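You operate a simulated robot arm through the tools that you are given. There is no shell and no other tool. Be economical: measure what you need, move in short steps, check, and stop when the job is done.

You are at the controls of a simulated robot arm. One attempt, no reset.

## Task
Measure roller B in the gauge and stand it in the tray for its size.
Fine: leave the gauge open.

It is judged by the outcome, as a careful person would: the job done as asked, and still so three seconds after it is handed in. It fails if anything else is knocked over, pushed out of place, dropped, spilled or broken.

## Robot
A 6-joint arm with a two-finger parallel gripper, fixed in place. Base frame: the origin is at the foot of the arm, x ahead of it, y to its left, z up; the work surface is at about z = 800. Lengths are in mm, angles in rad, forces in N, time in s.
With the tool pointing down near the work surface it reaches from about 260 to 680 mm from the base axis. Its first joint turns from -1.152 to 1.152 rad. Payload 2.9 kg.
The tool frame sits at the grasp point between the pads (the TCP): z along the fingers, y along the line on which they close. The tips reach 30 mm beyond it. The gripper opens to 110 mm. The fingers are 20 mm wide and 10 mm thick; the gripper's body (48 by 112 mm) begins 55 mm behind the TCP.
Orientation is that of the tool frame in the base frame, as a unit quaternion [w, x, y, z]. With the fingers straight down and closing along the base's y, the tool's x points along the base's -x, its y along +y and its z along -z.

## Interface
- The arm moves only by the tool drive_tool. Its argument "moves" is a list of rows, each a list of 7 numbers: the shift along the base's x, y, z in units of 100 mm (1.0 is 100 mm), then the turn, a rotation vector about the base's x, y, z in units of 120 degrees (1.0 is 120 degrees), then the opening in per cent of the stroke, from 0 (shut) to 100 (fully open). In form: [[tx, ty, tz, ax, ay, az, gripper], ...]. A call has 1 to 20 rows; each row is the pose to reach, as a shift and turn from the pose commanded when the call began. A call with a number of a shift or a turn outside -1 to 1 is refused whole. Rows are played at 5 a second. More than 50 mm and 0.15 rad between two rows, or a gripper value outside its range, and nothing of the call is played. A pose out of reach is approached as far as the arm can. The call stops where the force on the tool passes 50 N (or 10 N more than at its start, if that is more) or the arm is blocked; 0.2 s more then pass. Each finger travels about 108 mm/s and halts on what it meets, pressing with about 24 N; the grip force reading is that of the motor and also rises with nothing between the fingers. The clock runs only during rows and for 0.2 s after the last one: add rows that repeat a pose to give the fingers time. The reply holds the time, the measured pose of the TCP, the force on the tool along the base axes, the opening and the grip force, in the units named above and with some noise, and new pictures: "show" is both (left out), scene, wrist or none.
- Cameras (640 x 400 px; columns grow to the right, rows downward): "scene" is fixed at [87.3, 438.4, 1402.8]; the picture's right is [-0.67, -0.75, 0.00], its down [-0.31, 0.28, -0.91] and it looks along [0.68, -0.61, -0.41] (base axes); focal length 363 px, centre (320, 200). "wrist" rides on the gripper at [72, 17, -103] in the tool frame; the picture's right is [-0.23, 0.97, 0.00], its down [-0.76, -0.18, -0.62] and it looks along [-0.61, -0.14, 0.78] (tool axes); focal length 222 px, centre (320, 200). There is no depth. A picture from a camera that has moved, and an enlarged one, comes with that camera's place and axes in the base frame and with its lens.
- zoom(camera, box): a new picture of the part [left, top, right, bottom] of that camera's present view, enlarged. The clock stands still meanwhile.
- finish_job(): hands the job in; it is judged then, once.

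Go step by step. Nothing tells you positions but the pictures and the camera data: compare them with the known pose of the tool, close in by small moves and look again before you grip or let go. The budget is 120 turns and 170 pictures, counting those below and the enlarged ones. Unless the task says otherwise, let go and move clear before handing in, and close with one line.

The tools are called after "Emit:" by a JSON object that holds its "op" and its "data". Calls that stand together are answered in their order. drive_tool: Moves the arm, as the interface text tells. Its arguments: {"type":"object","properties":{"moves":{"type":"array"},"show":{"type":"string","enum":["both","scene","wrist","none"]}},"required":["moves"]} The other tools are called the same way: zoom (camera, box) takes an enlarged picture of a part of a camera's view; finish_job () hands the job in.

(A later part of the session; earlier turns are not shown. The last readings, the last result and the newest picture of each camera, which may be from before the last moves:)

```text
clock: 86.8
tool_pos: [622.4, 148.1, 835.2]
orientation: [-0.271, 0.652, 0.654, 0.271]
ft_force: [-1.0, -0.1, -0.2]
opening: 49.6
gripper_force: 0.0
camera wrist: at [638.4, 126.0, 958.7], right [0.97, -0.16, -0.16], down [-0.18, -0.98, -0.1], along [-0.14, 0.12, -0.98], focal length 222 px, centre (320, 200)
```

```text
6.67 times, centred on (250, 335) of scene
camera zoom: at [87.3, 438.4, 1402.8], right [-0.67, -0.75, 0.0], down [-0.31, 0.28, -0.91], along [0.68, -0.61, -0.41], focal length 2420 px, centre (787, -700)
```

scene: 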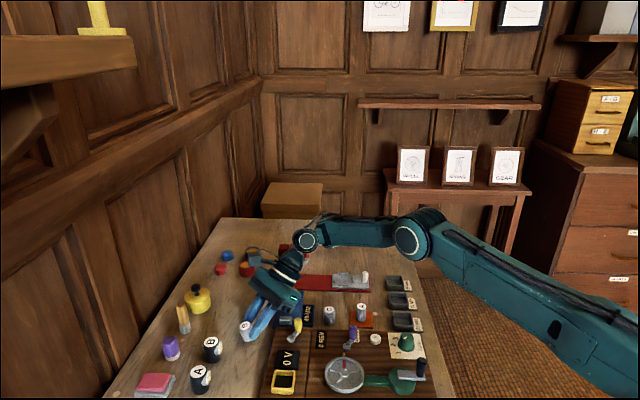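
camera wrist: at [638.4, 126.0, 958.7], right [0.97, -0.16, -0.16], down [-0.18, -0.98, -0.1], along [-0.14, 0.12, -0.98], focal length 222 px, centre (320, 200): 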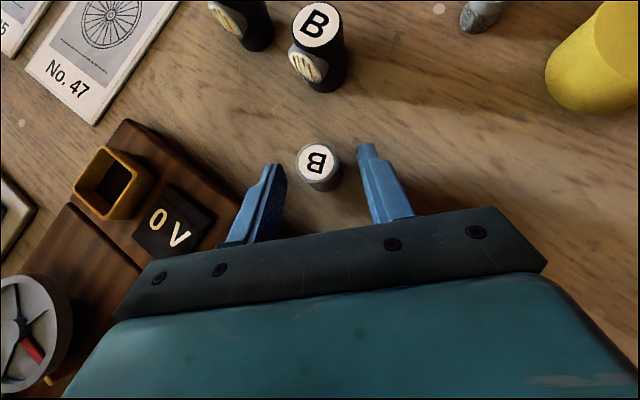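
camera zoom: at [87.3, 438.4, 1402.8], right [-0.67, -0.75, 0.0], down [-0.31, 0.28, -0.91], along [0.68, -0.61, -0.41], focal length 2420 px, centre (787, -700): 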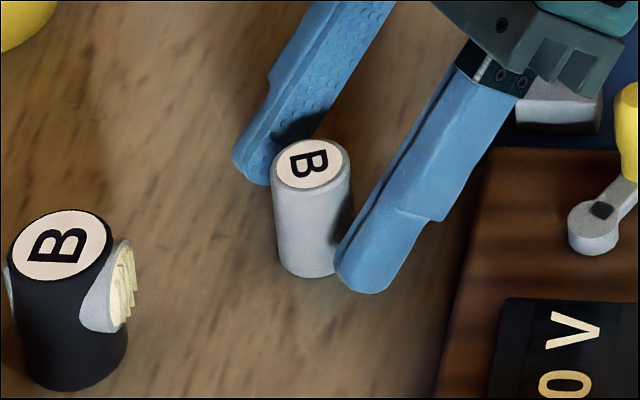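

B stands upright with its label up. I'm withdrawing along the fingers, then rising and straightening the tool.

Emit:
{"op": "drive_tool", "data": {"moves": [[0, -0.15, 0.15, 0, 0, 0, 45], [0, -0.3, 0.3, 0, 0, 0, 45], [0, -0.45, 0.45, 0, 0, 0, 45], [0, -0.45, 0.7, 0, 0, 0, 45], [0, -0.45, 0.95, 0, 0, 0, 45], [0, -0.35, 0.95, -0.0625, 0, 0, 45], [0, -0.25, 0.95, -0.125, 0, 0, 45], [0, -0.15, 0.95, -0.1875, 0, 0, 45], [0, -0.1, 0.95, -0.25, 0, 0, 45], [0, -0.1, 0.95, -0.3125, 0, 0, 45], [0, -0.1, 0.95, -0.375, 0, 0, 45], [0, -0.1, 0.95, -0.375, 0, 0, 45]], "show": "none"}}

Emit:
{"op": "drive_tool", "data": {"moves": [[0, 0.05, 0, 0, 0, 0.063, 45], [0, 0.1, 0, 0, 0, 0.126, 45], [0, 0.15, 0, 0, 0, 0.189, 45], [0, 0.2, 0, 0, 0, 0.252, 45], [0, 0.25, 0, 0, 0, 0.315, 45], [0, 0.25, 0, 0, 0, 0.375, 45], [0, 0.25, 0, 0, 0, 0.375, 45]]}}

Emit:
{"op": "zoom", "data": {"camera": "wrist", "box": [220, 60, 460, 220]}}

Emit:
{"op": "zoom", "data": {"camera": "scene", "box": [200, 255, 320, 355]}}

```text
clock: 89.4
tool_pos: [622.4, 137.3, 928.0]
orientation: [-0.001, 0.706, 0.708, -0.001]
ft_force: [-0.7, 0.9, 0.3]
opening: 49.7
gripper_force: 0.1
```

```text
clock: 91.0
tool_pos: [621.3, 161.6, 930.0]
orientation: [0.0, 0.381, 0.925, 0.0]
ft_force: [0.5, 0.4, 0.2]
opening: 49.5
gripper_force: 0.0
camera wrist: at [582.2, 225.5, 1032.8], right [0.85, 0.53, 0.0], down [0.42, -0.66, 0.62], along [0.33, -0.53, -0.78], focal length 222 px, centre (320, 200)
```

scene: 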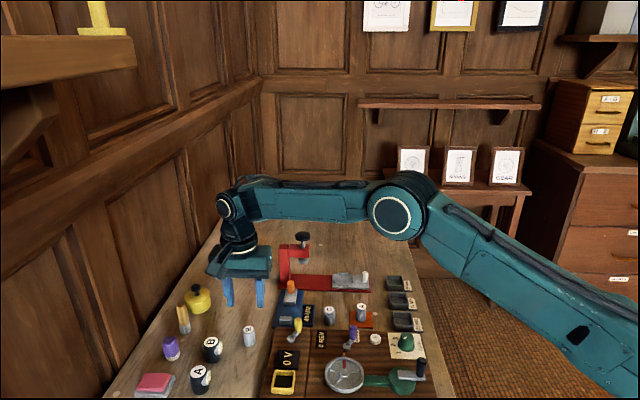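
wrist: 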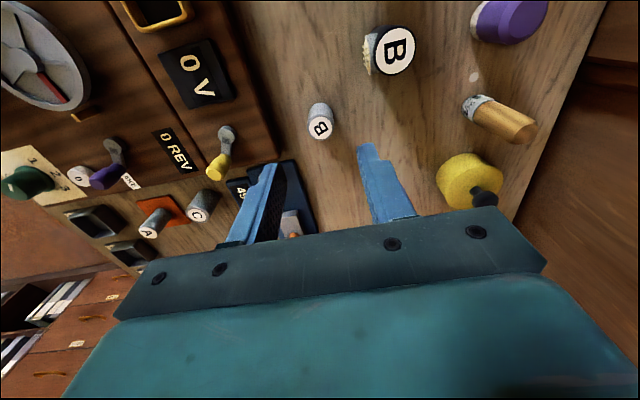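

```text
2.50 times, centred on (340, 140) of wrist
camera zoom: at [582.2, 225.5, 1032.8], right [0.85, 0.53, 0.0], down [0.42, -0.66, 0.62], along [0.33, -0.53, -0.78], focal length 555 px, centre (270, 350)
```

zoom: 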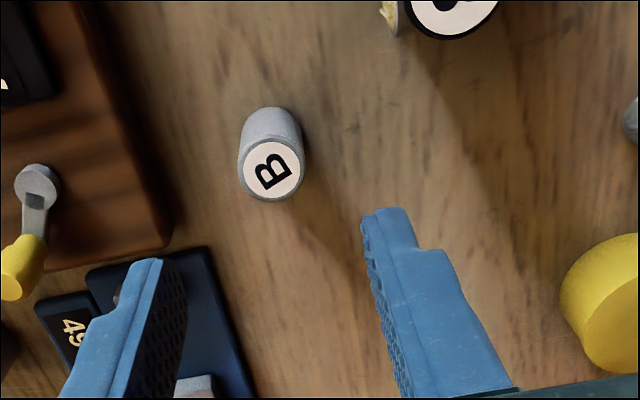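

```text
4.00 times, centred on (260, 305) of scene
camera zoom: at [87.3, 438.4, 1402.8], right [-0.67, -0.75, 0.0], down [-0.31, 0.28, -0.91], along [0.68, -0.61, -0.41], focal length 1452 px, centre (560, -220)
```

zoom: 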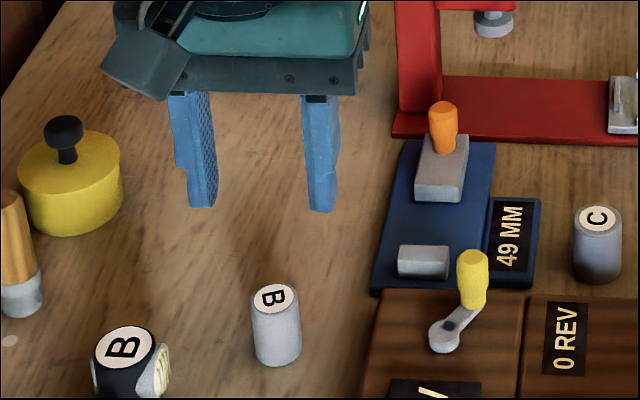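

B is upright at about (621,165). Descending to grip it vertically.

Emit:
{"op": "drive_tool", "data": {"moves": [[0, 0.03, -0.2, 0, 0, 0, 45], [0, 0.03, -0.4, 0, 0, 0, 45], [0, 0.03, -0.6, 0, 0, 0, 45], [0, 0.03, -0.6, 0, 0, 0, 45]], "show": "wrist"}}

Emit:
{"op": "zoom", "data": {"camera": "scene", "box": [200, 275, 300, 355]}}

```text
clock: 92.0
tool_pos: [623.0, 166.5, 869.1]
orientation: [0.0, 0.382, 0.924, -0.001]
ft_force: [-0.7, 0.0, 0.6]
opening: 49.4
gripper_force: 0.2
camera wrist: at [582.6, 228.5, 972.4], right [0.85, 0.53, 0.0], down [0.41, -0.66, 0.62], along [0.33, -0.53, -0.78], focal length 222 px, centre (320, 200)
```

wrist: 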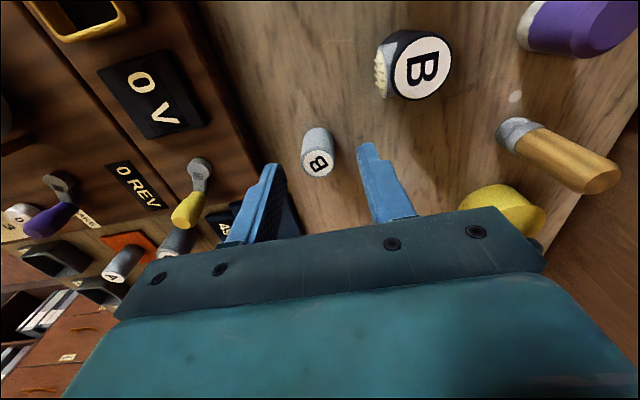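

```text
5.00 times, centred on (250, 315) of scene
camera zoom: at [87.3, 438.4, 1402.8], right [-0.67, -0.75, 0.0], down [-0.31, 0.28, -0.91], along [0.68, -0.61, -0.41], focal length 1815 px, centre (670, -375)
```

zoom: 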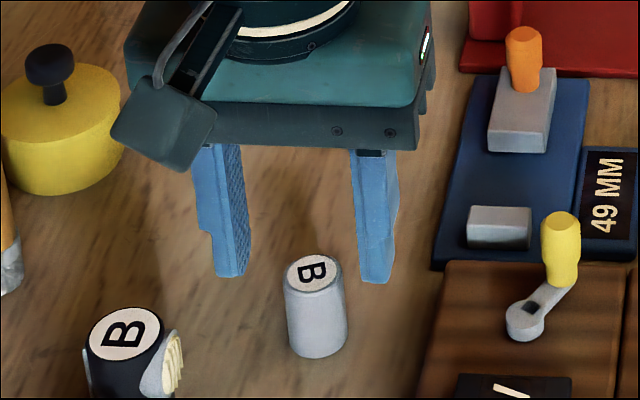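

Aligned. I'm going down to 845 and closing.

Emit:
{"op": "drive_tool", "data": {"moves": [[-0.01, 0, -0.12, 0, 0, 0, 45], [-0.01, 0, -0.24, 0, 0, 0, 45], [-0.01, 0, -0.24, 0, 0, 0, 30], [-0.01, 0, -0.24, 0, 0, 0, 15], [-0.01, 0, -0.24, 0, 0, 0, 10], [-0.01, 0, -0.24, 0, 0, 0, 10]], "show": "wrist"}}

Emit:
{"op": "zoom", "data": {"camera": "scene", "box": [200, 275, 300, 355]}}

```text
clock: 93.4
tool_pos: [620.2, 166.6, 845.1]
orientation: [0.0, 0.381, 0.925, 0.001]
ft_force: [-0.3, 0.7, 0.7]
opening: 23.9
gripper_force: 24.2
camera wrist: at [581.2, 228.9, 948.6], right [0.85, 0.53, 0.0], down [0.41, -0.66, 0.62], along [0.33, -0.53, -0.78], focal length 222 px, centre (320, 200)
```

wrist: 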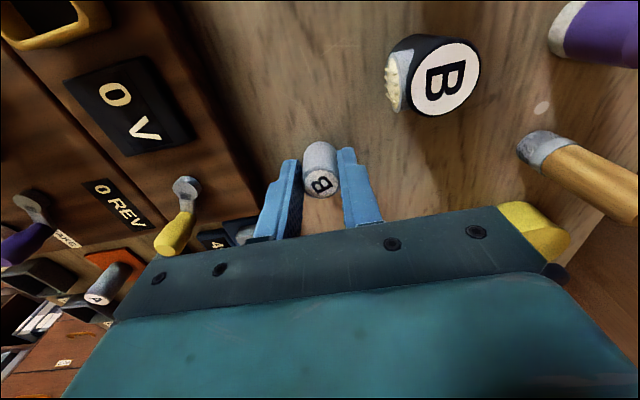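

```text
5.00 times, centred on (250, 315) of scene
camera zoom: at [87.3, 438.4, 1402.8], right [-0.67, -0.75, 0.0], down [-0.31, 0.28, -0.91], along [0.68, -0.61, -0.41], focal length 1815 px, centre (670, -375)
```

zoom: 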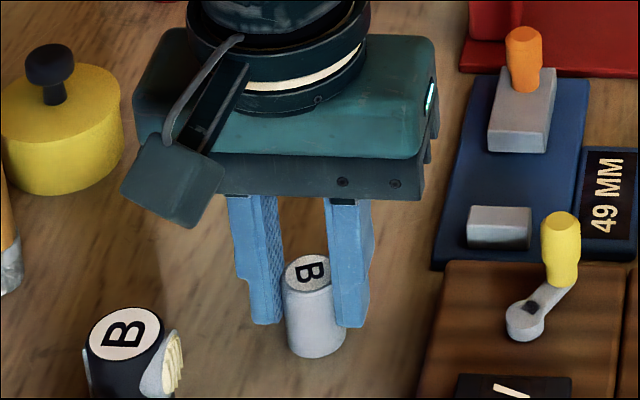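

Held at 24 mm again. I'm lifting and carrying it back over the gauge.

Emit:
{"op": "drive_tool", "data": {"moves": [[0, 0, 0.2, 0, 0, 0, 10], [0, 0, 0.4, 0, 0, 0, 10], [0, 0, 0.6, 0, 0, 0, 10], [0.04, -0.3, 0.6, 0, 0, 0, 10], [0.07, -0.6, 0.6, 0, 0, 0, 10], [0.1, -0.9, 0.6, 0, 0, 0, 10], [0.1, -1.0, 0.6, 0, 0, 0, 10], [0.1, -1.0, 0.6, 0, 0, 0, 10]], "show": "none"}}

Emit:
{"op": "drive_tool", "data": {"moves": [[0.01, -0.13, 0, 0, 0, 0, 10], [0.01, -0.13, -0.2, 0, 0, 0, 10], [0.01, -0.13, -0.28, 0, 0, 0, 10], [0.01, -0.13, -0.28, 0, 0, 0, 10]]}}

Emit:
{"op": "zoom", "data": {"camera": "scene", "box": [255, 245, 335, 345]}}

Emit:
{"op": "zoom", "data": {"camera": "wrist", "box": [240, 50, 440, 250]}}

```text
clock: 95.2
tool_pos: [631.5, 65.0, 904.5]
orientation: [0.0, 0.382, 0.924, 0.0]
ft_force: [0.0, -0.4, -1.6]
opening: 24.3
gripper_force: 23.8
```

```text
clock: 96.2
tool_pos: [632.2, 52.4, 877.0]
orientation: [0.0, 0.382, 0.924, 0.0]
ft_force: [1.0, -0.2, -1.6]
opening: 23.8
gripper_force: 24.4
camera wrist: at [592.1, 115.3, 980.2], right [0.85, 0.53, 0.0], down [0.41, -0.66, 0.62], along [0.33, -0.53, -0.78], focal length 222 px, centre (320, 200)
```

scene: 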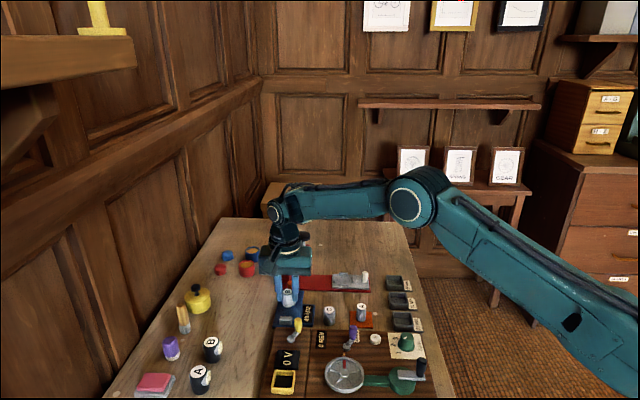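
wrist: 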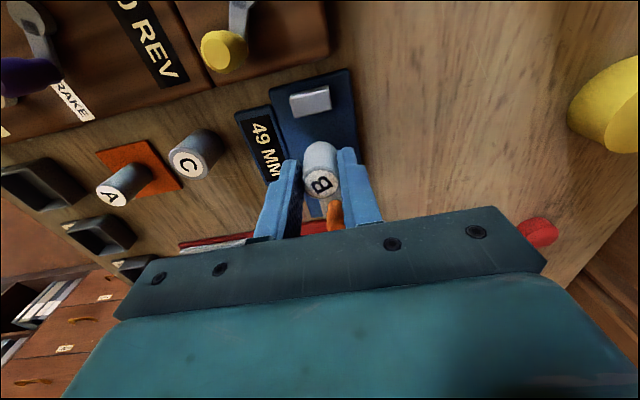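

```text
4.00 times, centred on (295, 295) of scene
camera zoom: at [87.3, 438.4, 1402.8], right [-0.67, -0.75, 0.0], down [-0.31, 0.28, -0.91], along [0.68, -0.61, -0.41], focal length 1452 px, centre (420, -180)
```

zoom: 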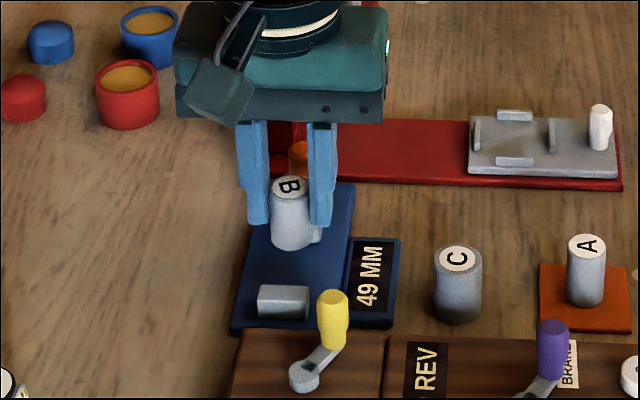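

```text
2.00 times, centred on (340, 150) of wrist
camera zoom: at [592.1, 115.3, 980.2], right [0.85, 0.53, 0.0], down [0.41, -0.66, 0.62], along [0.33, -0.53, -0.78], focal length 444 px, centre (280, 300)
```

zoom: 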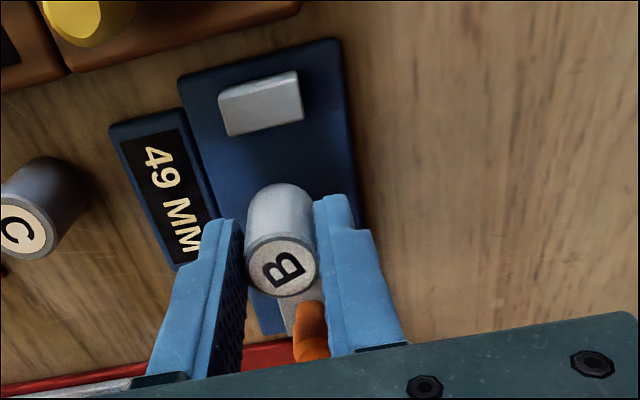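

Lateral alignment with the jaws is good. I'm lowering to just above the base and moving 10 mm toward the fixed jaw.

Emit:
{"op": "drive_tool", "data": {"moves": [[0, 0, -0.1, 0, 0, 0, 10], [0, 0, -0.19, 0, 0, 0, 10], [0, 0, -0.21, 0, 0, 0, 10], [-0.035, 0.035, -0.21, 0, 0, 0, 10], [-0.071, 0.071, -0.21, 0, 0, 0, 10], [-0.071, 0.071, -0.21, 0, 0, 0, 10]], "show": "none"}}

Emit:
{"op": "zoom", "data": {"camera": "scene", "box": [265, 275, 335, 335]}}

Emit:
{"op": "zoom", "data": {"camera": "wrist", "box": [240, 50, 440, 250]}}

```text
clock: 97.6
tool_pos: [625.9, 60.2, 857.1]
orientation: [0.0, 0.382, 0.924, 0.0]
ft_force: [-0.5, -0.6, -0.7]
opening: 24.1
gripper_force: 23.9
```

```text
6.67 times, centred on (300, 305) of scene
camera zoom: at [87.3, 438.4, 1402.8], right [-0.67, -0.75, 0.0], down [-0.31, 0.28, -0.91], along [0.68, -0.61, -0.41], focal length 2420 px, centre (453, -500)
```

zoom: 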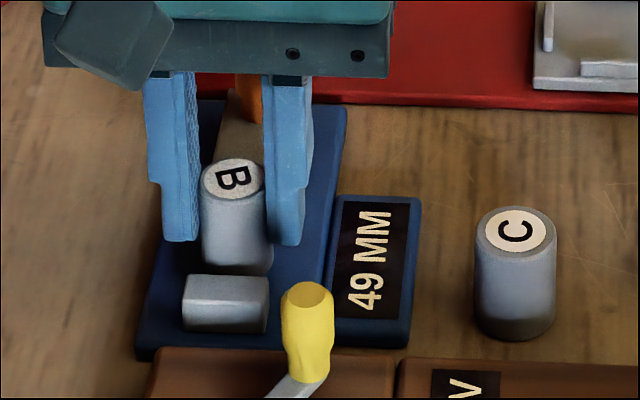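

```text
2.00 times, centred on (340, 150) of wrist
camera zoom: at [585.2, 122.7, 959.9], right [0.85, 0.53, 0.0], down [0.41, -0.66, 0.62], along [0.33, -0.53, -0.78], focal length 444 px, centre (280, 300)
```

zoom: 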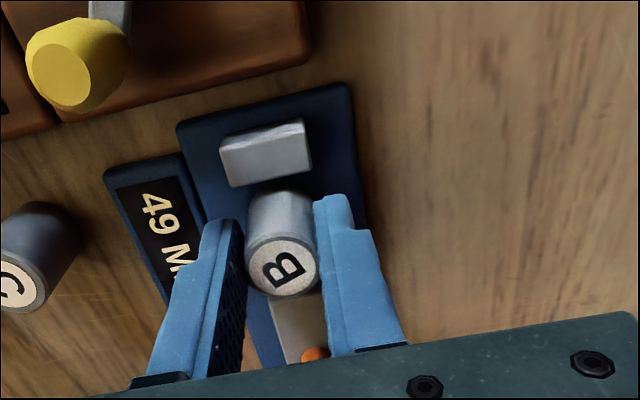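

Nearly there and centred. I'm creeping toward the fixed jaw until the force rises.

Emit:
{"op": "drive_tool", "data": {"moves": [[-0.007, 0.007, 0, 0, 0, 0, 10], [-0.014, 0.014, 0, 0, 0, 0, 10], [-0.021, 0.021, 0, 0, 0, 0, 10], [-0.021, 0.021, 0, 0, 0, 0, 10]], "show": "none"}}

Emit:
{"op": "zoom", "data": {"camera": "wrist", "box": [270, 80, 390, 200]}}

```text
clock: 98.6
tool_pos: [622.3, 62.4, 857.6]
orientation: [0.0, 0.382, 0.924, 0.0]
ft_force: [0.1, 0.2, -1.4]
opening: 23.9
gripper_force: 23.4
```

```text
3.33 times, centred on (330, 140) of wrist
camera zoom: at [583.3, 124.8, 960.0], right [0.85, 0.53, 0.0], down [0.41, -0.66, 0.62], along [0.33, -0.53, -0.78], focal length 740 px, centre (287, 400)
```

zoom: 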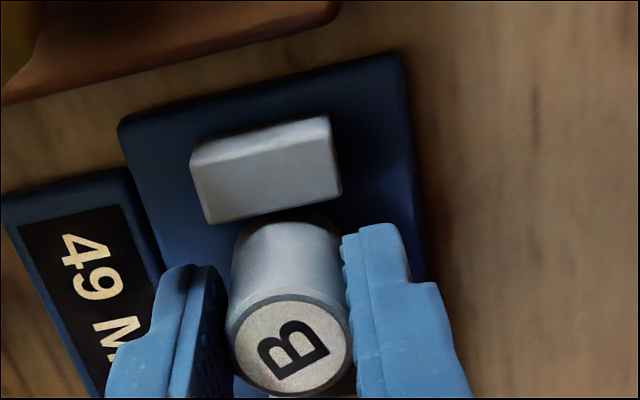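

Emit:
{"op": "drive_tool", "data": {"moves": [[-0.007, 0.007, 0, 0, 0, 0, 10], [-0.014, 0.014, 0, 0, 0, 0, 10], [-0.014, 0.014, 0, 0, 0, 0, 10]], "show": "none"}}

Emit:
{"op": "drive_tool", "data": {"moves": [[-0.007, 0.007, 0, 0, 0, 0, 10], [-0.007, 0.007, 0, 0, 0, 0, 10]], "show": "none"}}

Emit:
{"op": "zoom", "data": {"camera": "wrist", "box": [270, 80, 390, 200]}}

```text
clock: 99.4
tool_pos: [621.6, 64.5, 855.7]
orientation: [0.0, 0.382, 0.924, 0.0]
ft_force: [0.6, 0.1, -1.2]
opening: 23.8
gripper_force: 24.0
```

```text
clock: 100.0
tool_pos: [621.0, 64.2, 856.4]
orientation: [0.001, 0.383, 0.924, 0.0]
ft_force: [3.0, -2.6, -2.6]
opening: 24.2
gripper_force: 23.9
```

```text
3.33 times, centred on (330, 140) of wrist
camera zoom: at [581.5, 126.6, 959.8], right [0.85, 0.53, 0.0], down [0.41, -0.66, 0.62], along [0.33, -0.53, -0.78], focal length 740 px, centre (287, 400)
```

zoom: 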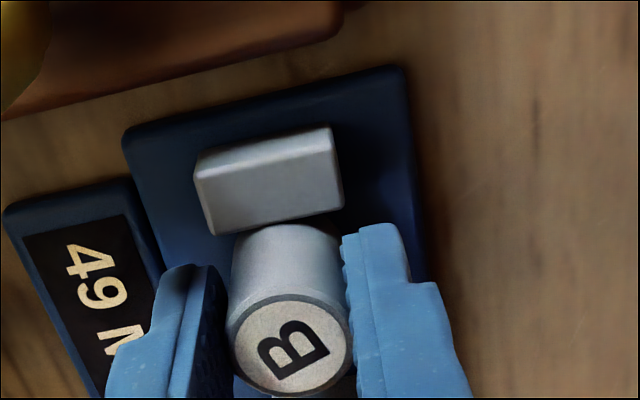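

The roller touches the fixed jaw. I'm lowering the last 2 mm onto the base.

Emit:
{"op": "drive_tool", "data": {"moves": [[0, 0, -0.015, 0, 0, 0, 10], [0, 0, -0.025, 0, 0, 0, 10], [0, 0, -0.025, 0, 0, 0, 10]], "show": "none"}}

```text
clock: 100.8
tool_pos: [621.3, 63.8, 853.6]
orientation: [0.001, 0.383, 0.924, 0.001]
ft_force: [4.7, -3.8, 1.2]
opening: 24.0
gripper_force: 24.0
```

On the base. I'm releasing and rising straight up.

Emit:
{"op": "drive_tool", "data": {"moves": [[0, 0, 0, 0, 0, 0, 25], [0, 0, 0, 0, 0, 0, 35], [0, 0, 0, 0, 0, 0, 45], [0, 0, 0, 0, 0, 0, 45], [0, 0, 0.2, 0, 0, 0, 45], [0, 0, 0.45, 0, 0, 0, 45], [0, 0, 0.7, 0, 0, 0, 45], [0, 0, 0.7, 0, 0, 0, 45]], "show": "none"}}

Emit:
{"op": "zoom", "data": {"camera": "scene", "box": [255, 265, 335, 345]}}

Emit:
{"op": "zoom", "data": {"camera": "wrist", "box": [240, 40, 400, 200]}}

```text
clock: 102.6
tool_pos: [620.3, 64.2, 924.2]
orientation: [0.0, 0.382, 0.924, 0.0]
ft_force: [-0.2, -0.2, 0.1]
opening: 49.3
gripper_force: 0.1
```

```text
5.00 times, centred on (295, 305) of scene
camera zoom: at [87.3, 438.4, 1402.8], right [-0.67, -0.75, 0.0], down [-0.31, 0.28, -0.91], along [0.68, -0.61, -0.41], focal length 1815 px, centre (445, -325)
```

zoom: 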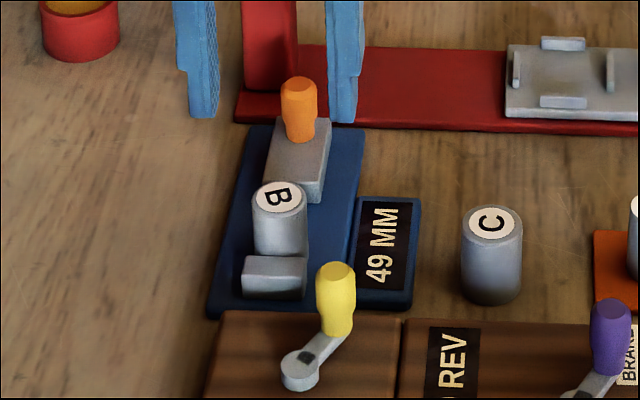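

```text
2.50 times, centred on (320, 120) of wrist
camera zoom: at [580.6, 126.9, 1027.7], right [0.85, 0.53, 0.0], down [0.41, -0.66, 0.62], along [0.33, -0.53, -0.78], focal length 555 px, centre (320, 400)
```

zoom: 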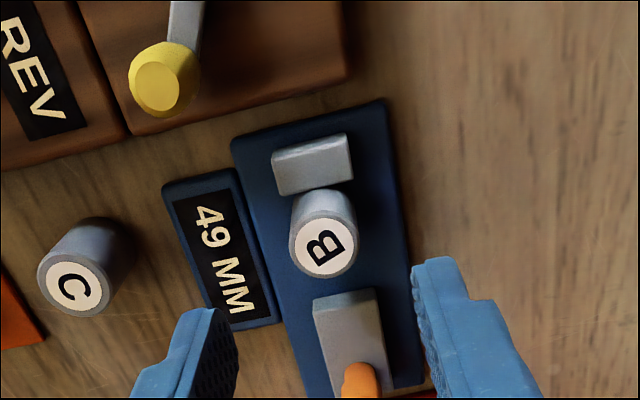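

B stands snug against the fixed jaw. I'm going back to the knob, known at about (670,15.5), z 865, and gripping it.

Emit:
{"op": "drive_tool", "data": {"moves": [[0.2, -0.2, 0, 0, 0, 0, 45], [0.4, -0.4, 0, 0, 0, 0, 45], [0.495, -0.487, 0, 0, 0, 0, 45], [0.495, -0.487, -0.2, 0, 0, 0, 45], [0.495, -0.487, -0.4, 0, 0, 0, 45], [0.495, -0.487, -0.57, 0, 0, 0, 45], [0.495, -0.487, -0.57, 0, 0, 0, 45]], "show": "wrist"}}

Emit:
{"op": "zoom", "data": {"camera": "scene", "box": [255, 245, 335, 345]}}

```text
clock: 104.2
tool_pos: [669.8, 15.0, 867.1]
orientation: [0.0, 0.382, 0.924, 0.0]
ft_force: [-0.5, -0.1, 0.4]
opening: 49.6
gripper_force: 0.1
camera wrist: at [630.0, 77.7, 970.5], right [0.85, 0.53, 0.0], down [0.41, -0.66, 0.62], along [0.33, -0.53, -0.78], focal length 222 px, centre (320, 200)
```

wrist: 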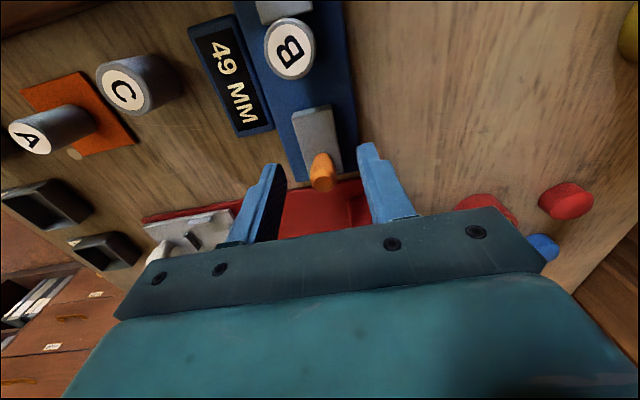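

```text
4.00 times, centred on (295, 295) of scene
camera zoom: at [87.3, 438.4, 1402.8], right [-0.67, -0.75, 0.0], down [-0.31, 0.28, -0.91], along [0.68, -0.61, -0.41], focal length 1452 px, centre (420, -180)
```

zoom: 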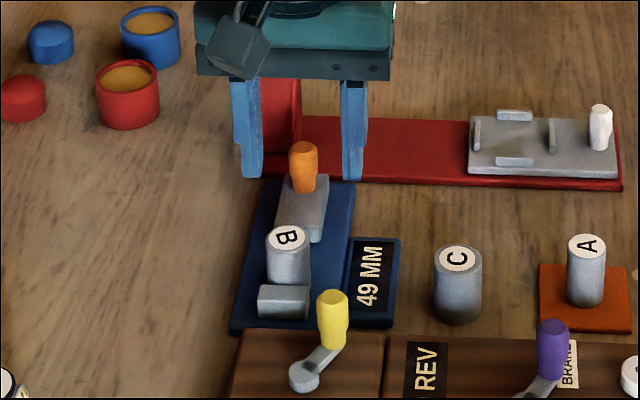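

Good. Gripping the knob and sliding 18 mm toward B, well short of contact.

Emit:
{"op": "drive_tool", "data": {"moves": [[0, 0, 0, 0, 0, 0, 25], [0, 0, 0, 0, 0, 0, 10], [0, 0, 0, 0, 0, 0, 8], [0, 0, 0, 0, 0, 0, 8], [-0.025, 0.025, 0, 0, 0, 0, 8], [-0.05, 0.05, 0, 0, 0, 0, 8], [-0.075, 0.075, 0, 0, 0, 0, 8], [-0.1, 0.1, 0, 0, 0, 0, 8], [-0.127, 0.127, 0, 0, 0, 0, 8], [-0.127, 0.127, 0, 0, 0, 0, 8]], "show": "none"}}

Emit:
{"op": "zoom", "data": {"camera": "scene", "box": [255, 245, 335, 345]}}

```text
clock: 106.4
tool_pos: [657.2, 29.4, 867.0]
orientation: [0.001, 0.382, 0.924, -0.001]
ft_force: [2.5, 2.6, -0.8]
opening: 17.0
gripper_force: 45.2
```

```text
4.00 times, centred on (295, 295) of scene
camera zoom: at [87.4, 438.5, 1402.8], right [-0.67, -0.75, 0.0], down [-0.31, 0.28, -0.91], along [0.68, -0.61, -0.41], focal length 1452 px, centre (420, -180)
```

zoom: 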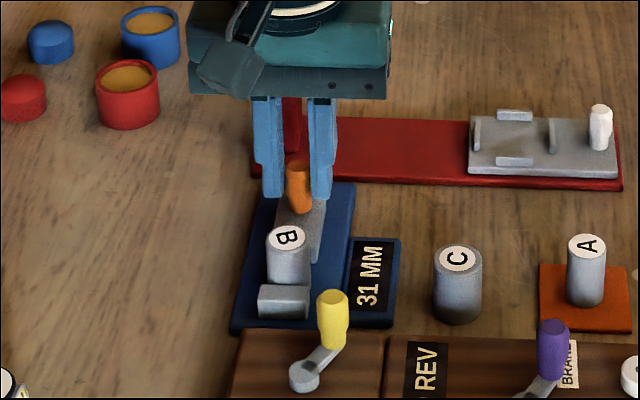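

Reading 31. I'm creeping 3 mm.

Emit:
{"op": "drive_tool", "data": {"moves": [[-0.005, 0.005, 0, 0, 0, 0, 8], [-0.01, 0.01, 0, 0, 0, 0, 8], [-0.015, 0.015, 0, 0, 0, 0, 8], [-0.021, 0.021, 0, 0, 0, 0, 8], [-0.021, 0.021, 0, 0, 0, 0, 8]], "show": "none"}}

Emit:
{"op": "zoom", "data": {"camera": "scene", "box": [255, 245, 335, 345]}}

```text
clock: 107.6
tool_pos: [657.1, 30.4, 867.3]
orientation: [0.0, 0.382, 0.924, -0.001]
ft_force: [0.7, -0.8, 0.7]
opening: 17.0
gripper_force: 44.8
```

```text
4.00 times, centred on (295, 295) of scene
camera zoom: at [87.3, 438.4, 1402.8], right [-0.67, -0.75, 0.0], down [-0.31, 0.28, -0.91], along [0.68, -0.61, -0.41], focal length 1452 px, centre (420, -180)
```

zoom: 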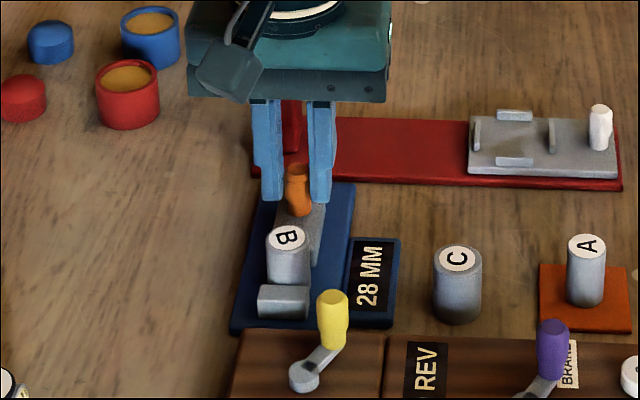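

Emit:
{"op": "drive_tool", "data": {"moves": [[-0.004, 0.004, 0, 0, 0, 0, 8], [-0.008, 0.008, 0, 0, 0, 0, 8], [-0.011, 0.011, 0, 0, 0, 0, 8], [-0.011, 0.011, 0, 0, 0, 0, 8]], "show": "none"}}

Emit:
{"op": "zoom", "data": {"camera": "scene", "box": [255, 245, 335, 345]}}

```text
clock: 108.6
tool_pos: [654.9, 31.4, 866.5]
orientation: [0.0, 0.382, 0.924, 0.001]
ft_force: [0.6, 0.1, -0.9]
opening: 17.0
gripper_force: 45.0
```

```text
4.00 times, centred on (295, 295) of scene
camera zoom: at [87.3, 438.4, 1402.8], right [-0.67, -0.75, 0.0], down [-0.31, 0.28, -0.91], along [0.68, -0.61, -0.41], focal length 1452 px, centre (420, -180)
```

zoom: 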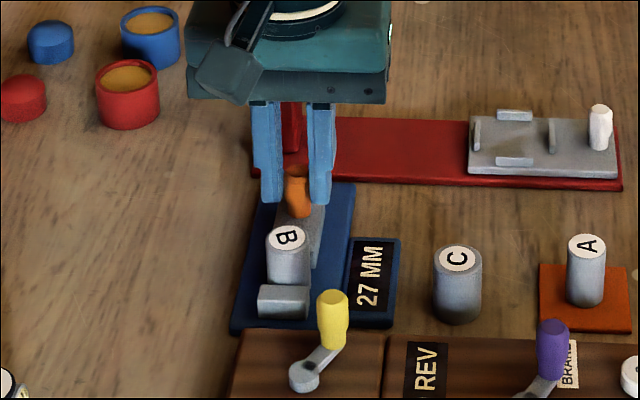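

Reading 27, still free. Creeping another 1.5 mm.

Emit:
{"op": "drive_tool", "data": {"moves": [[-0.003, 0.003, 0, 0, 0, 0, 8], [-0.006, 0.006, 0, 0, 0, 0, 8], [-0.01, 0.01, 0, 0, 0, 0, 8], [-0.01, 0.01, 0, 0, 0, 0, 8]], "show": "none"}}

Emit:
{"op": "zoom", "data": {"camera": "scene", "box": [255, 245, 335, 345]}}

```text
clock: 109.6
tool_pos: [653.5, 30.9, 867.1]
orientation: [-0.001, 0.381, 0.924, -0.001]
ft_force: [-0.8, -1.0, 0.9]
opening: 16.8
gripper_force: 44.8
```

```text
4.00 times, centred on (295, 295) of scene
camera zoom: at [87.3, 438.4, 1402.9], right [-0.67, -0.75, 0.0], down [-0.31, 0.28, -0.91], along [0.68, -0.61, -0.41], focal length 1452 px, centre (420, -180)
```

zoom: 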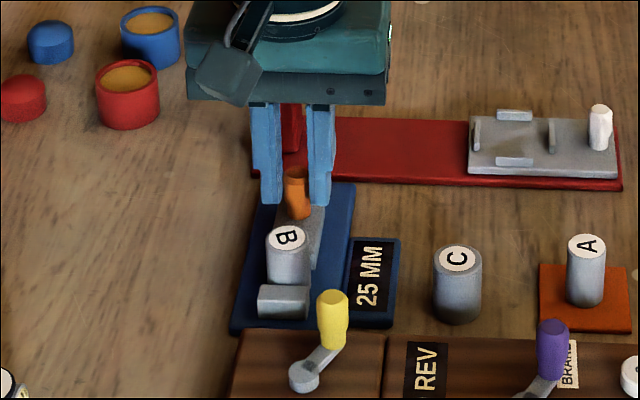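

It reads 25. I'll confirm with a tiny further push that it resists there.

Emit:
{"op": "drive_tool", "data": {"moves": [[-0.004, 0.004, 0, 0, 0, 0, 8], [-0.008, 0.008, 0, 0, 0, 0, 8], [-0.008, 0.008, 0, 0, 0, 0, 8]], "show": "none"}}

Emit:
{"op": "zoom", "data": {"camera": "scene", "box": [255, 245, 335, 345]}}

Emit:
{"op": "zoom", "data": {"camera": "wrist", "box": [200, 0, 380, 150]}}

```text
clock: 110.4
tool_pos: [652.7, 31.9, 867.1]
orientation: [0.002, 0.382, 0.924, 0.0]
ft_force: [5.7, -4.0, -0.3]
opening: 17.0
gripper_force: 44.7
```

```text
4.00 times, centred on (295, 295) of scene
camera zoom: at [87.5, 438.3, 1402.9], right [-0.67, -0.75, 0.0], down [-0.31, 0.28, -0.91], along [0.68, -0.61, -0.41], focal length 1452 px, centre (420, -180)
```

zoom: 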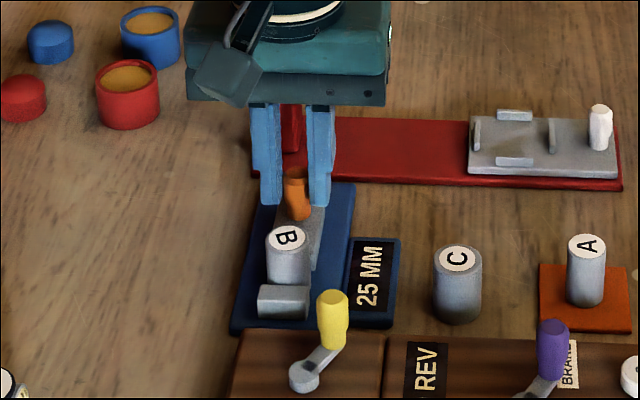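

```text
2.67 times, centred on (290, 75) of wrist
camera zoom: at [613.2, 95.5, 970.6], right [0.85, 0.53, 0.0], down [0.41, -0.66, 0.62], along [0.33, -0.53, -0.78], focal length 592 px, centre (400, 533)
```

zoom: 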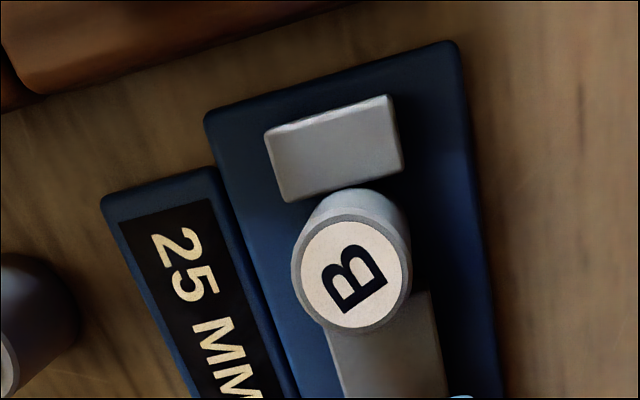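

Firm contact at 25 mm, so B belongs in the 25 MM tray. I'm opening the slide again, releasing the knob and lifting clear.

Emit:
{"op": "drive_tool", "data": {"moves": [[0.01, -0.01, 0, 0, 0, 0, 8], [0.03, -0.03, 0, 0, 0, 0, 8], [0.06, -0.06, 0, 0, 0, 0, 8], [0.09, -0.09, 0, 0, 0, 0, 8], [0.12, -0.12, 0, 0, 0, 0, 8], [0.15, -0.15, 0, 0, 0, 0, 8], [0.17, -0.17, 0, 0, 0, 0, 8], [0.17, -0.17, 0, 0, 0, 0, 8], [0.17, -0.17, 0, 0, 0, 0, 25], [0.17, -0.17, 0, 0, 0, 0, 45], [0.17, -0.17, 0, 0, 0, 0, 45], [0.17, -0.17, 0.2, 0, 0, 0, 45], [0.17, -0.17, 0.4, 0, 0, 0, 45], [0.17, -0.17, 0.57, 0, 0, 0, 45], [0.0, 0.0, 0.57, 0, 0, 0, 45], [-0.15, 0.15, 0.57, 0, 0, 0, 45], [-0.31, 0.32, 0.57, 0, 0, 0, 45], [-0.31, 0.32, 0.57, 0, 0, 0, 45]], "show": "wrist"}}

Emit:
{"op": "zoom", "data": {"camera": "scene", "box": [255, 245, 335, 345]}}

```text
clock: 114.2
tool_pos: [620.3, 65.4, 923.4]
orientation: [0.0, 0.382, 0.924, 0.0]
ft_force: [-0.1, 0.0, 0.4]
opening: 49.6
gripper_force: 0.1
camera wrist: at [581.3, 128.3, 1027.5], right [0.85, 0.53, 0.0], down [0.41, -0.66, 0.62], along [0.33, -0.53, -0.78], focal length 222 px, centre (320, 200)
```

wrist: 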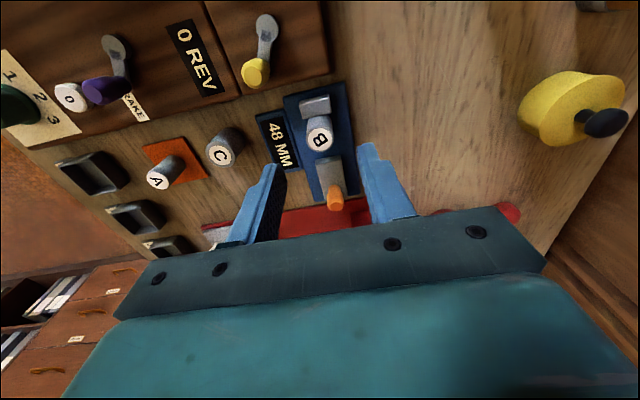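

```text
4.00 times, centred on (295, 295) of scene
camera zoom: at [87.3, 438.4, 1402.8], right [-0.67, -0.75, 0.0], down [-0.31, 0.28, -0.91], along [0.68, -0.61, -0.41], focal length 1452 px, centre (420, -180)
```

zoom: 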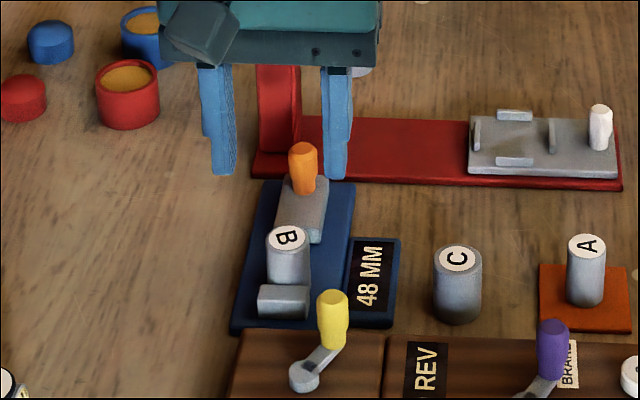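

Now re-gripping B slightly higher (TCP z≈859) so the fingertips stay above the tray wall later.

Emit:
{"op": "drive_tool", "data": {"moves": [[0.005, -0.007, -0.2, 0, 0, 0, 45], [0.005, -0.007, -0.4, 0, 0, 0, 45], [0.005, -0.007, -0.55, 0, 0, 0, 45], [0.005, -0.007, -0.645, 0, 0, 0, 45], [0.005, -0.007, -0.645, 0, 0, 0, 30], [0.005, -0.007, -0.645, 0, 0, 0, 15], [0.005, -0.007, -0.645, 0, 0, 0, 10], [0.005, -0.007, -0.645, 0, 0, 0, 10]], "show": "wrist"}}

Emit:
{"op": "zoom", "data": {"camera": "scene", "box": [365, 255, 435, 335]}}

```text
clock: 116.0
tool_pos: [622.2, 64.3, 859.5]
orientation: [0.0, 0.382, 0.924, 0.0]
ft_force: [0.5, 0.1, -0.9]
opening: 24.1
gripper_force: 23.9
camera wrist: at [582.2, 127.1, 962.6], right [0.85, 0.53, 0.0], down [0.41, -0.66, 0.62], along [0.33, -0.53, -0.78], focal length 222 px, centre (320, 200)
```

wrist: 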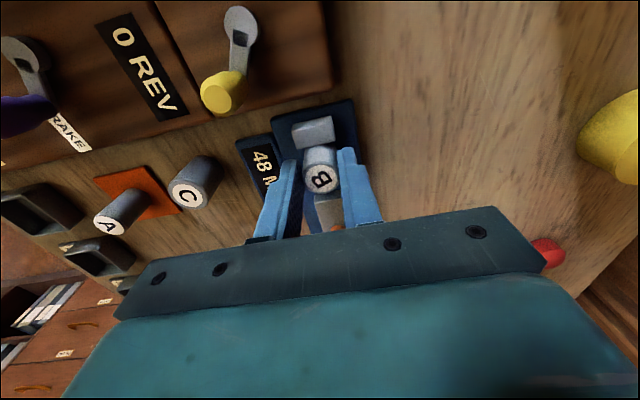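

```text
5.00 times, centred on (400, 295) of scene
camera zoom: at [87.3, 438.4, 1402.8], right [-0.67, -0.75, 0.0], down [-0.31, 0.28, -0.91], along [0.68, -0.61, -0.41], focal length 1815 px, centre (-80, -275)
```

zoom: 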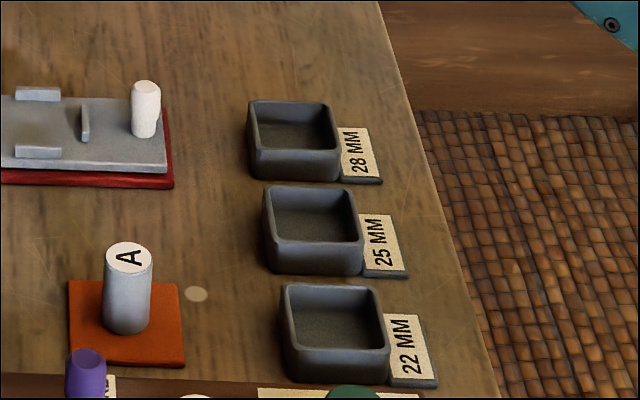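

B is held. The 25 MM tray's rim is about 19 mm high, centred near (488,-181). I'm lifting high and travelling there over A and C.

Emit:
{"op": "drive_tool", "data": {"moves": [[0, 0, 0.2, 0, 0, 0, 10], [0, 0, 0.4, 0, 0, 0, 10], [0, 0, 0.6, 0, 0, 0, 10], [0, 0, 0.85, 0, 0, 0, 10], [-0.13, -0.25, 0.85, 0, 0, 0, 10], [-0.27, -0.5, 0.85, 0, 0, 0, 10], [-0.4, -0.75, 0.85, 0, 0, 0, 10], [-0.53, -1.0, 0.85, 0, 0, 0, 10]], "show": "none"}}

Emit:
{"op": "drive_tool", "data": {"moves": [[-0.13, -0.25, 0, 0, 0, 0, 10], [-0.27, -0.5, 0, 0, 0, 0, 10], [-0.4, -0.75, 0, 0, 0, 0, 10], [-0.53, -1.0, 0, 0, 0, 0, 10], [-0.53, -1.0, 0, 0, 0, 0, 10]]}}

Emit:
{"op": "zoom", "data": {"camera": "wrist", "box": [200, 0, 440, 200]}}

```text
clock: 117.8
tool_pos: [570.5, -35.1, 945.7]
orientation: [0.0, 0.382, 0.924, 0.0]
ft_force: [0.0, 0.0, -1.6]
opening: 24.1
gripper_force: 24.2
```

```text
clock: 119.0
tool_pos: [516.2, -133.7, 943.8]
orientation: [-0.001, 0.382, 0.924, 0.0]
ft_force: [-0.4, 0.0, -1.1]
opening: 24.2
gripper_force: 24.2
camera wrist: at [476.1, -72.4, 1048.0], right [0.85, 0.53, 0.0], down [0.41, -0.66, 0.62], along [0.33, -0.53, -0.78], focal length 222 px, centre (320, 200)
```

scene: 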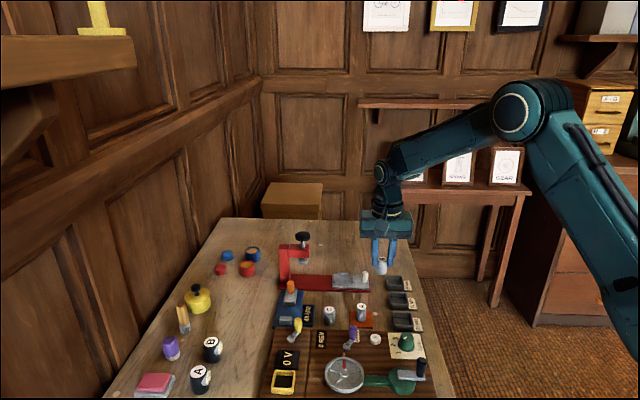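
wrist: 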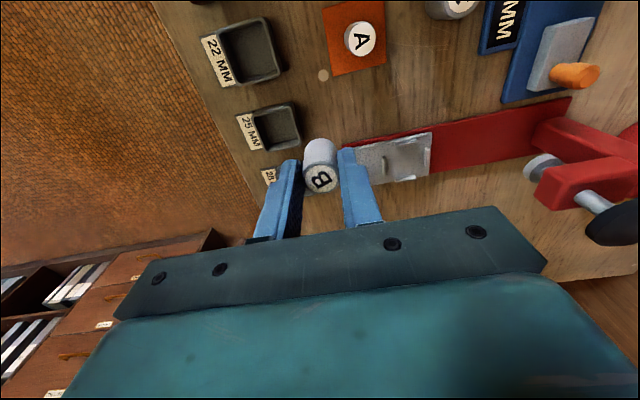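

```text
2.00 times, centred on (320, 100) of wrist
camera zoom: at [476.1, -72.4, 1048.0], right [0.85, 0.53, 0.0], down [0.41, -0.66, 0.62], along [0.33, -0.53, -0.78], focal length 444 px, centre (320, 400)
```

zoom: 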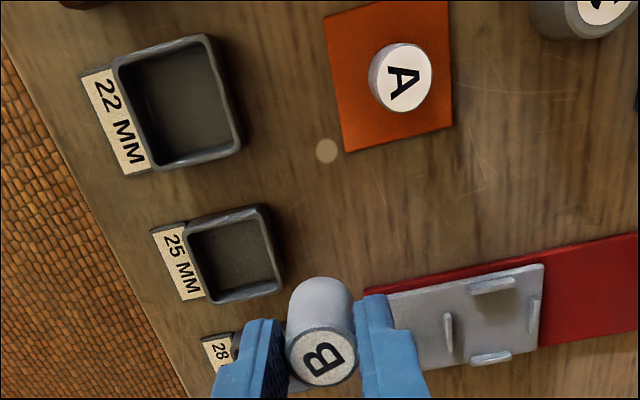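

The wrist view puts the 25 MM tray at about (484,-171). I'm moving above it and lowering to just over the rim.

Emit:
{"op": "drive_tool", "data": {"moves": [[-0.16, -0.19, 0, 0, 0, 0, 10], [-0.32, -0.375, 0, 0, 0, 0, 10], [-0.32, -0.375, -0.25, 0, 0, 0, 10], [-0.32, -0.375, -0.5, 0, 0, 0, 10], [-0.32, -0.375, -0.5, 0, 0, 0, 10]]}}

Emit:
{"op": "zoom", "data": {"camera": "wrist", "box": [220, 60, 420, 220]}}

Emit:
{"op": "zoom", "data": {"camera": "scene", "box": [365, 235, 445, 335]}}

```text
clock: 120.2
tool_pos: [484.9, -173.6, 894.1]
orientation: [0.0, 0.382, 0.924, 0.0]
ft_force: [-0.7, -0.2, -1.5]
opening: 24.1
gripper_force: 23.9
camera wrist: at [444.2, -110.1, 997.5], right [0.85, 0.53, 0.0], down [0.41, -0.66, 0.62], along [0.33, -0.53, -0.78], focal length 222 px, centre (320, 200)
```

scene: 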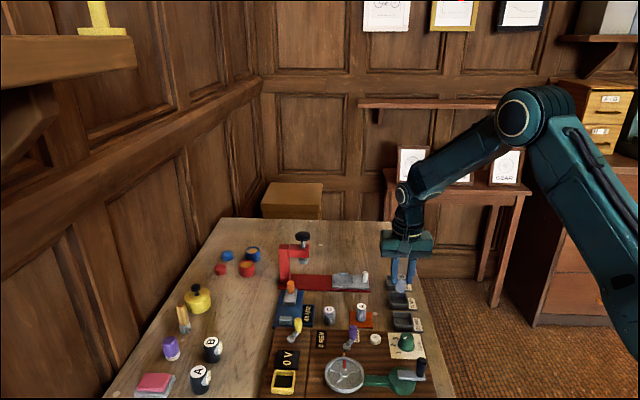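
wrist: 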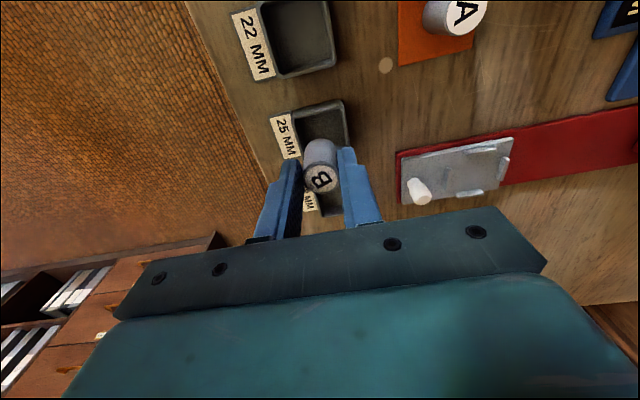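

```text
2.50 times, centred on (320, 140) of wrist
camera zoom: at [444.2, -110.1, 997.5], right [0.85, 0.53, 0.0], down [0.41, -0.66, 0.62], along [0.33, -0.53, -0.78], focal length 555 px, centre (320, 350)
```

zoom: 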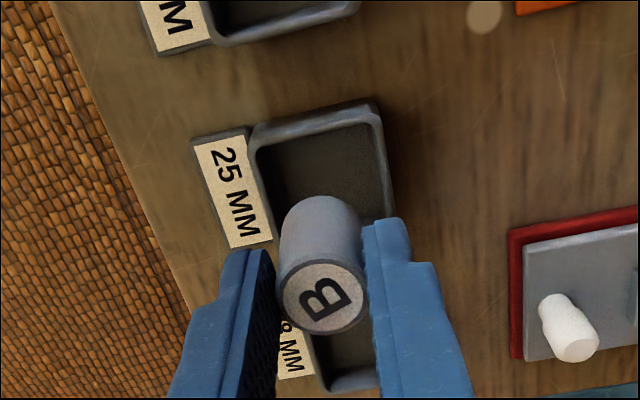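

```text
4.00 times, centred on (405, 285) of scene
camera zoom: at [87.3, 438.4, 1402.8], right [-0.67, -0.75, 0.0], down [-0.31, 0.28, -0.91], along [0.68, -0.61, -0.41], focal length 1452 px, centre (-20, -140)
```

zoom: 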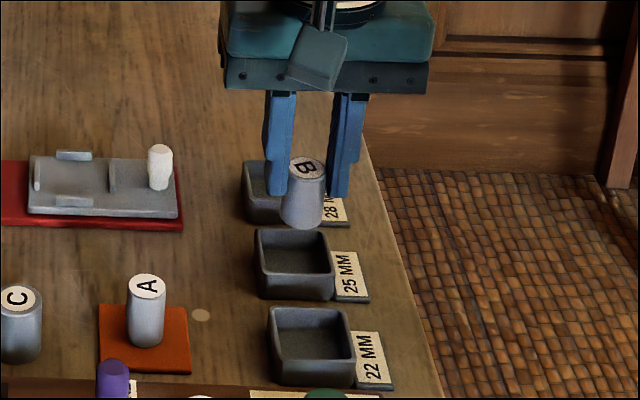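

Alignment is close. A 2 mm lateral correction, then lowering into the tray to just above the floor.

Emit:
{"op": "drive_tool", "data": {"moves": [[0.014, 0.014, 0, 0, 0, 0, 10], [0.014, 0.014, -0.12, 0, 0, 0, 10], [0.014, 0.014, -0.24, 0, 0, 0, 10], [0.014, 0.014, -0.33, 0, 0, 0, 10], [0.014, 0.014, -0.33, 0, 0, 0, 10]], "show": "none"}}

Emit:
{"op": "zoom", "data": {"camera": "wrist", "box": [240, 80, 400, 240]}}

Emit:
{"op": "zoom", "data": {"camera": "scene", "box": [375, 265, 435, 325]}}

```text
clock: 121.4
tool_pos: [484.8, -171.7, 860.7]
orientation: [0.0, 0.382, 0.924, 0.0]
ft_force: [0.6, 0.2, -1.9]
opening: 24.2
gripper_force: 24.0
```

```text
2.50 times, centred on (320, 160) of wrist
camera zoom: at [445.5, -109.1, 964.7], right [0.85, 0.53, 0.0], down [0.41, -0.66, 0.62], along [0.33, -0.53, -0.78], focal length 555 px, centre (320, 300)
```

zoom: 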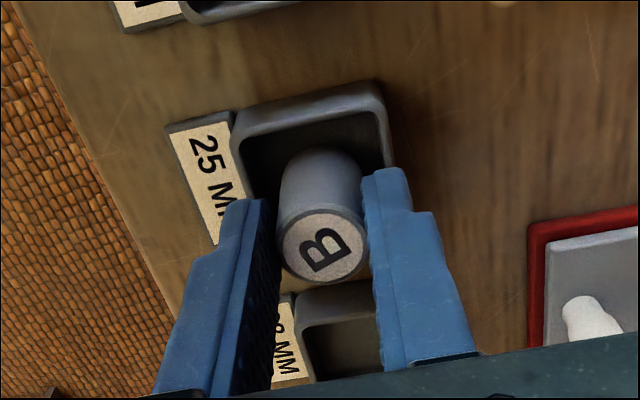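

```text
6.67 times, centred on (405, 295) of scene
camera zoom: at [87.3, 438.4, 1402.8], right [-0.67, -0.75, 0.0], down [-0.31, 0.28, -0.91], along [0.68, -0.61, -0.41], focal length 2420 px, centre (-247, -433)
```

zoom: 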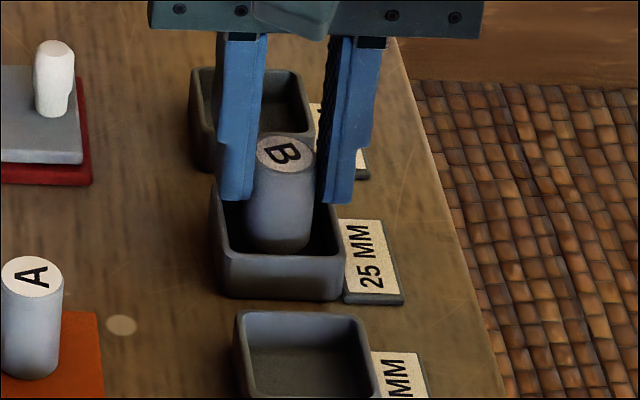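

B is inside the 25 MM tray, centred. Lowering the last few mm by force.

Emit:
{"op": "drive_tool", "data": {"moves": [[0, 0, -0.02, 0, 0, 0, 10], [0, 0, -0.04, 0, 0, 0, 10], [0, 0, -0.04, 0, 0, 0, 10]], "show": "none"}}

Emit:
{"op": "drive_tool", "data": {"moves": [[0, 0, -0.015, 0, 0, 0, 10], [0, 0, -0.015, 0, 0, 0, 10]], "show": "none"}}

```text
clock: 122.2
tool_pos: [485.8, -171.7, 856.2]
orientation: [0.0, 0.381, 0.924, 0.001]
ft_force: [1.0, -0.5, -0.9]
opening: 24.2
gripper_force: 24.0
```

```text
clock: 122.8
tool_pos: [485.7, -171.4, 855.5]
orientation: [0.0, 0.382, 0.924, 0.0]
ft_force: [-0.4, -0.9, -1.4]
opening: 24.3
gripper_force: 24.2
```

Emit:
{"op": "drive_tool", "data": {"moves": [[0, 0, -0.01, 0, 0, 0, 10], [0, 0, -0.015, 0, 0, 0, 10], [0, 0, -0.015, 0, 0, 0, 10]], "show": "none"}}

```text
clock: 123.6
tool_pos: [484.8, -172.7, 854.7]
orientation: [0.0, 0.381, 0.924, -0.001]
ft_force: [-4.6, 0.1, 9.3]
opening: 24.0
gripper_force: 24.3
```

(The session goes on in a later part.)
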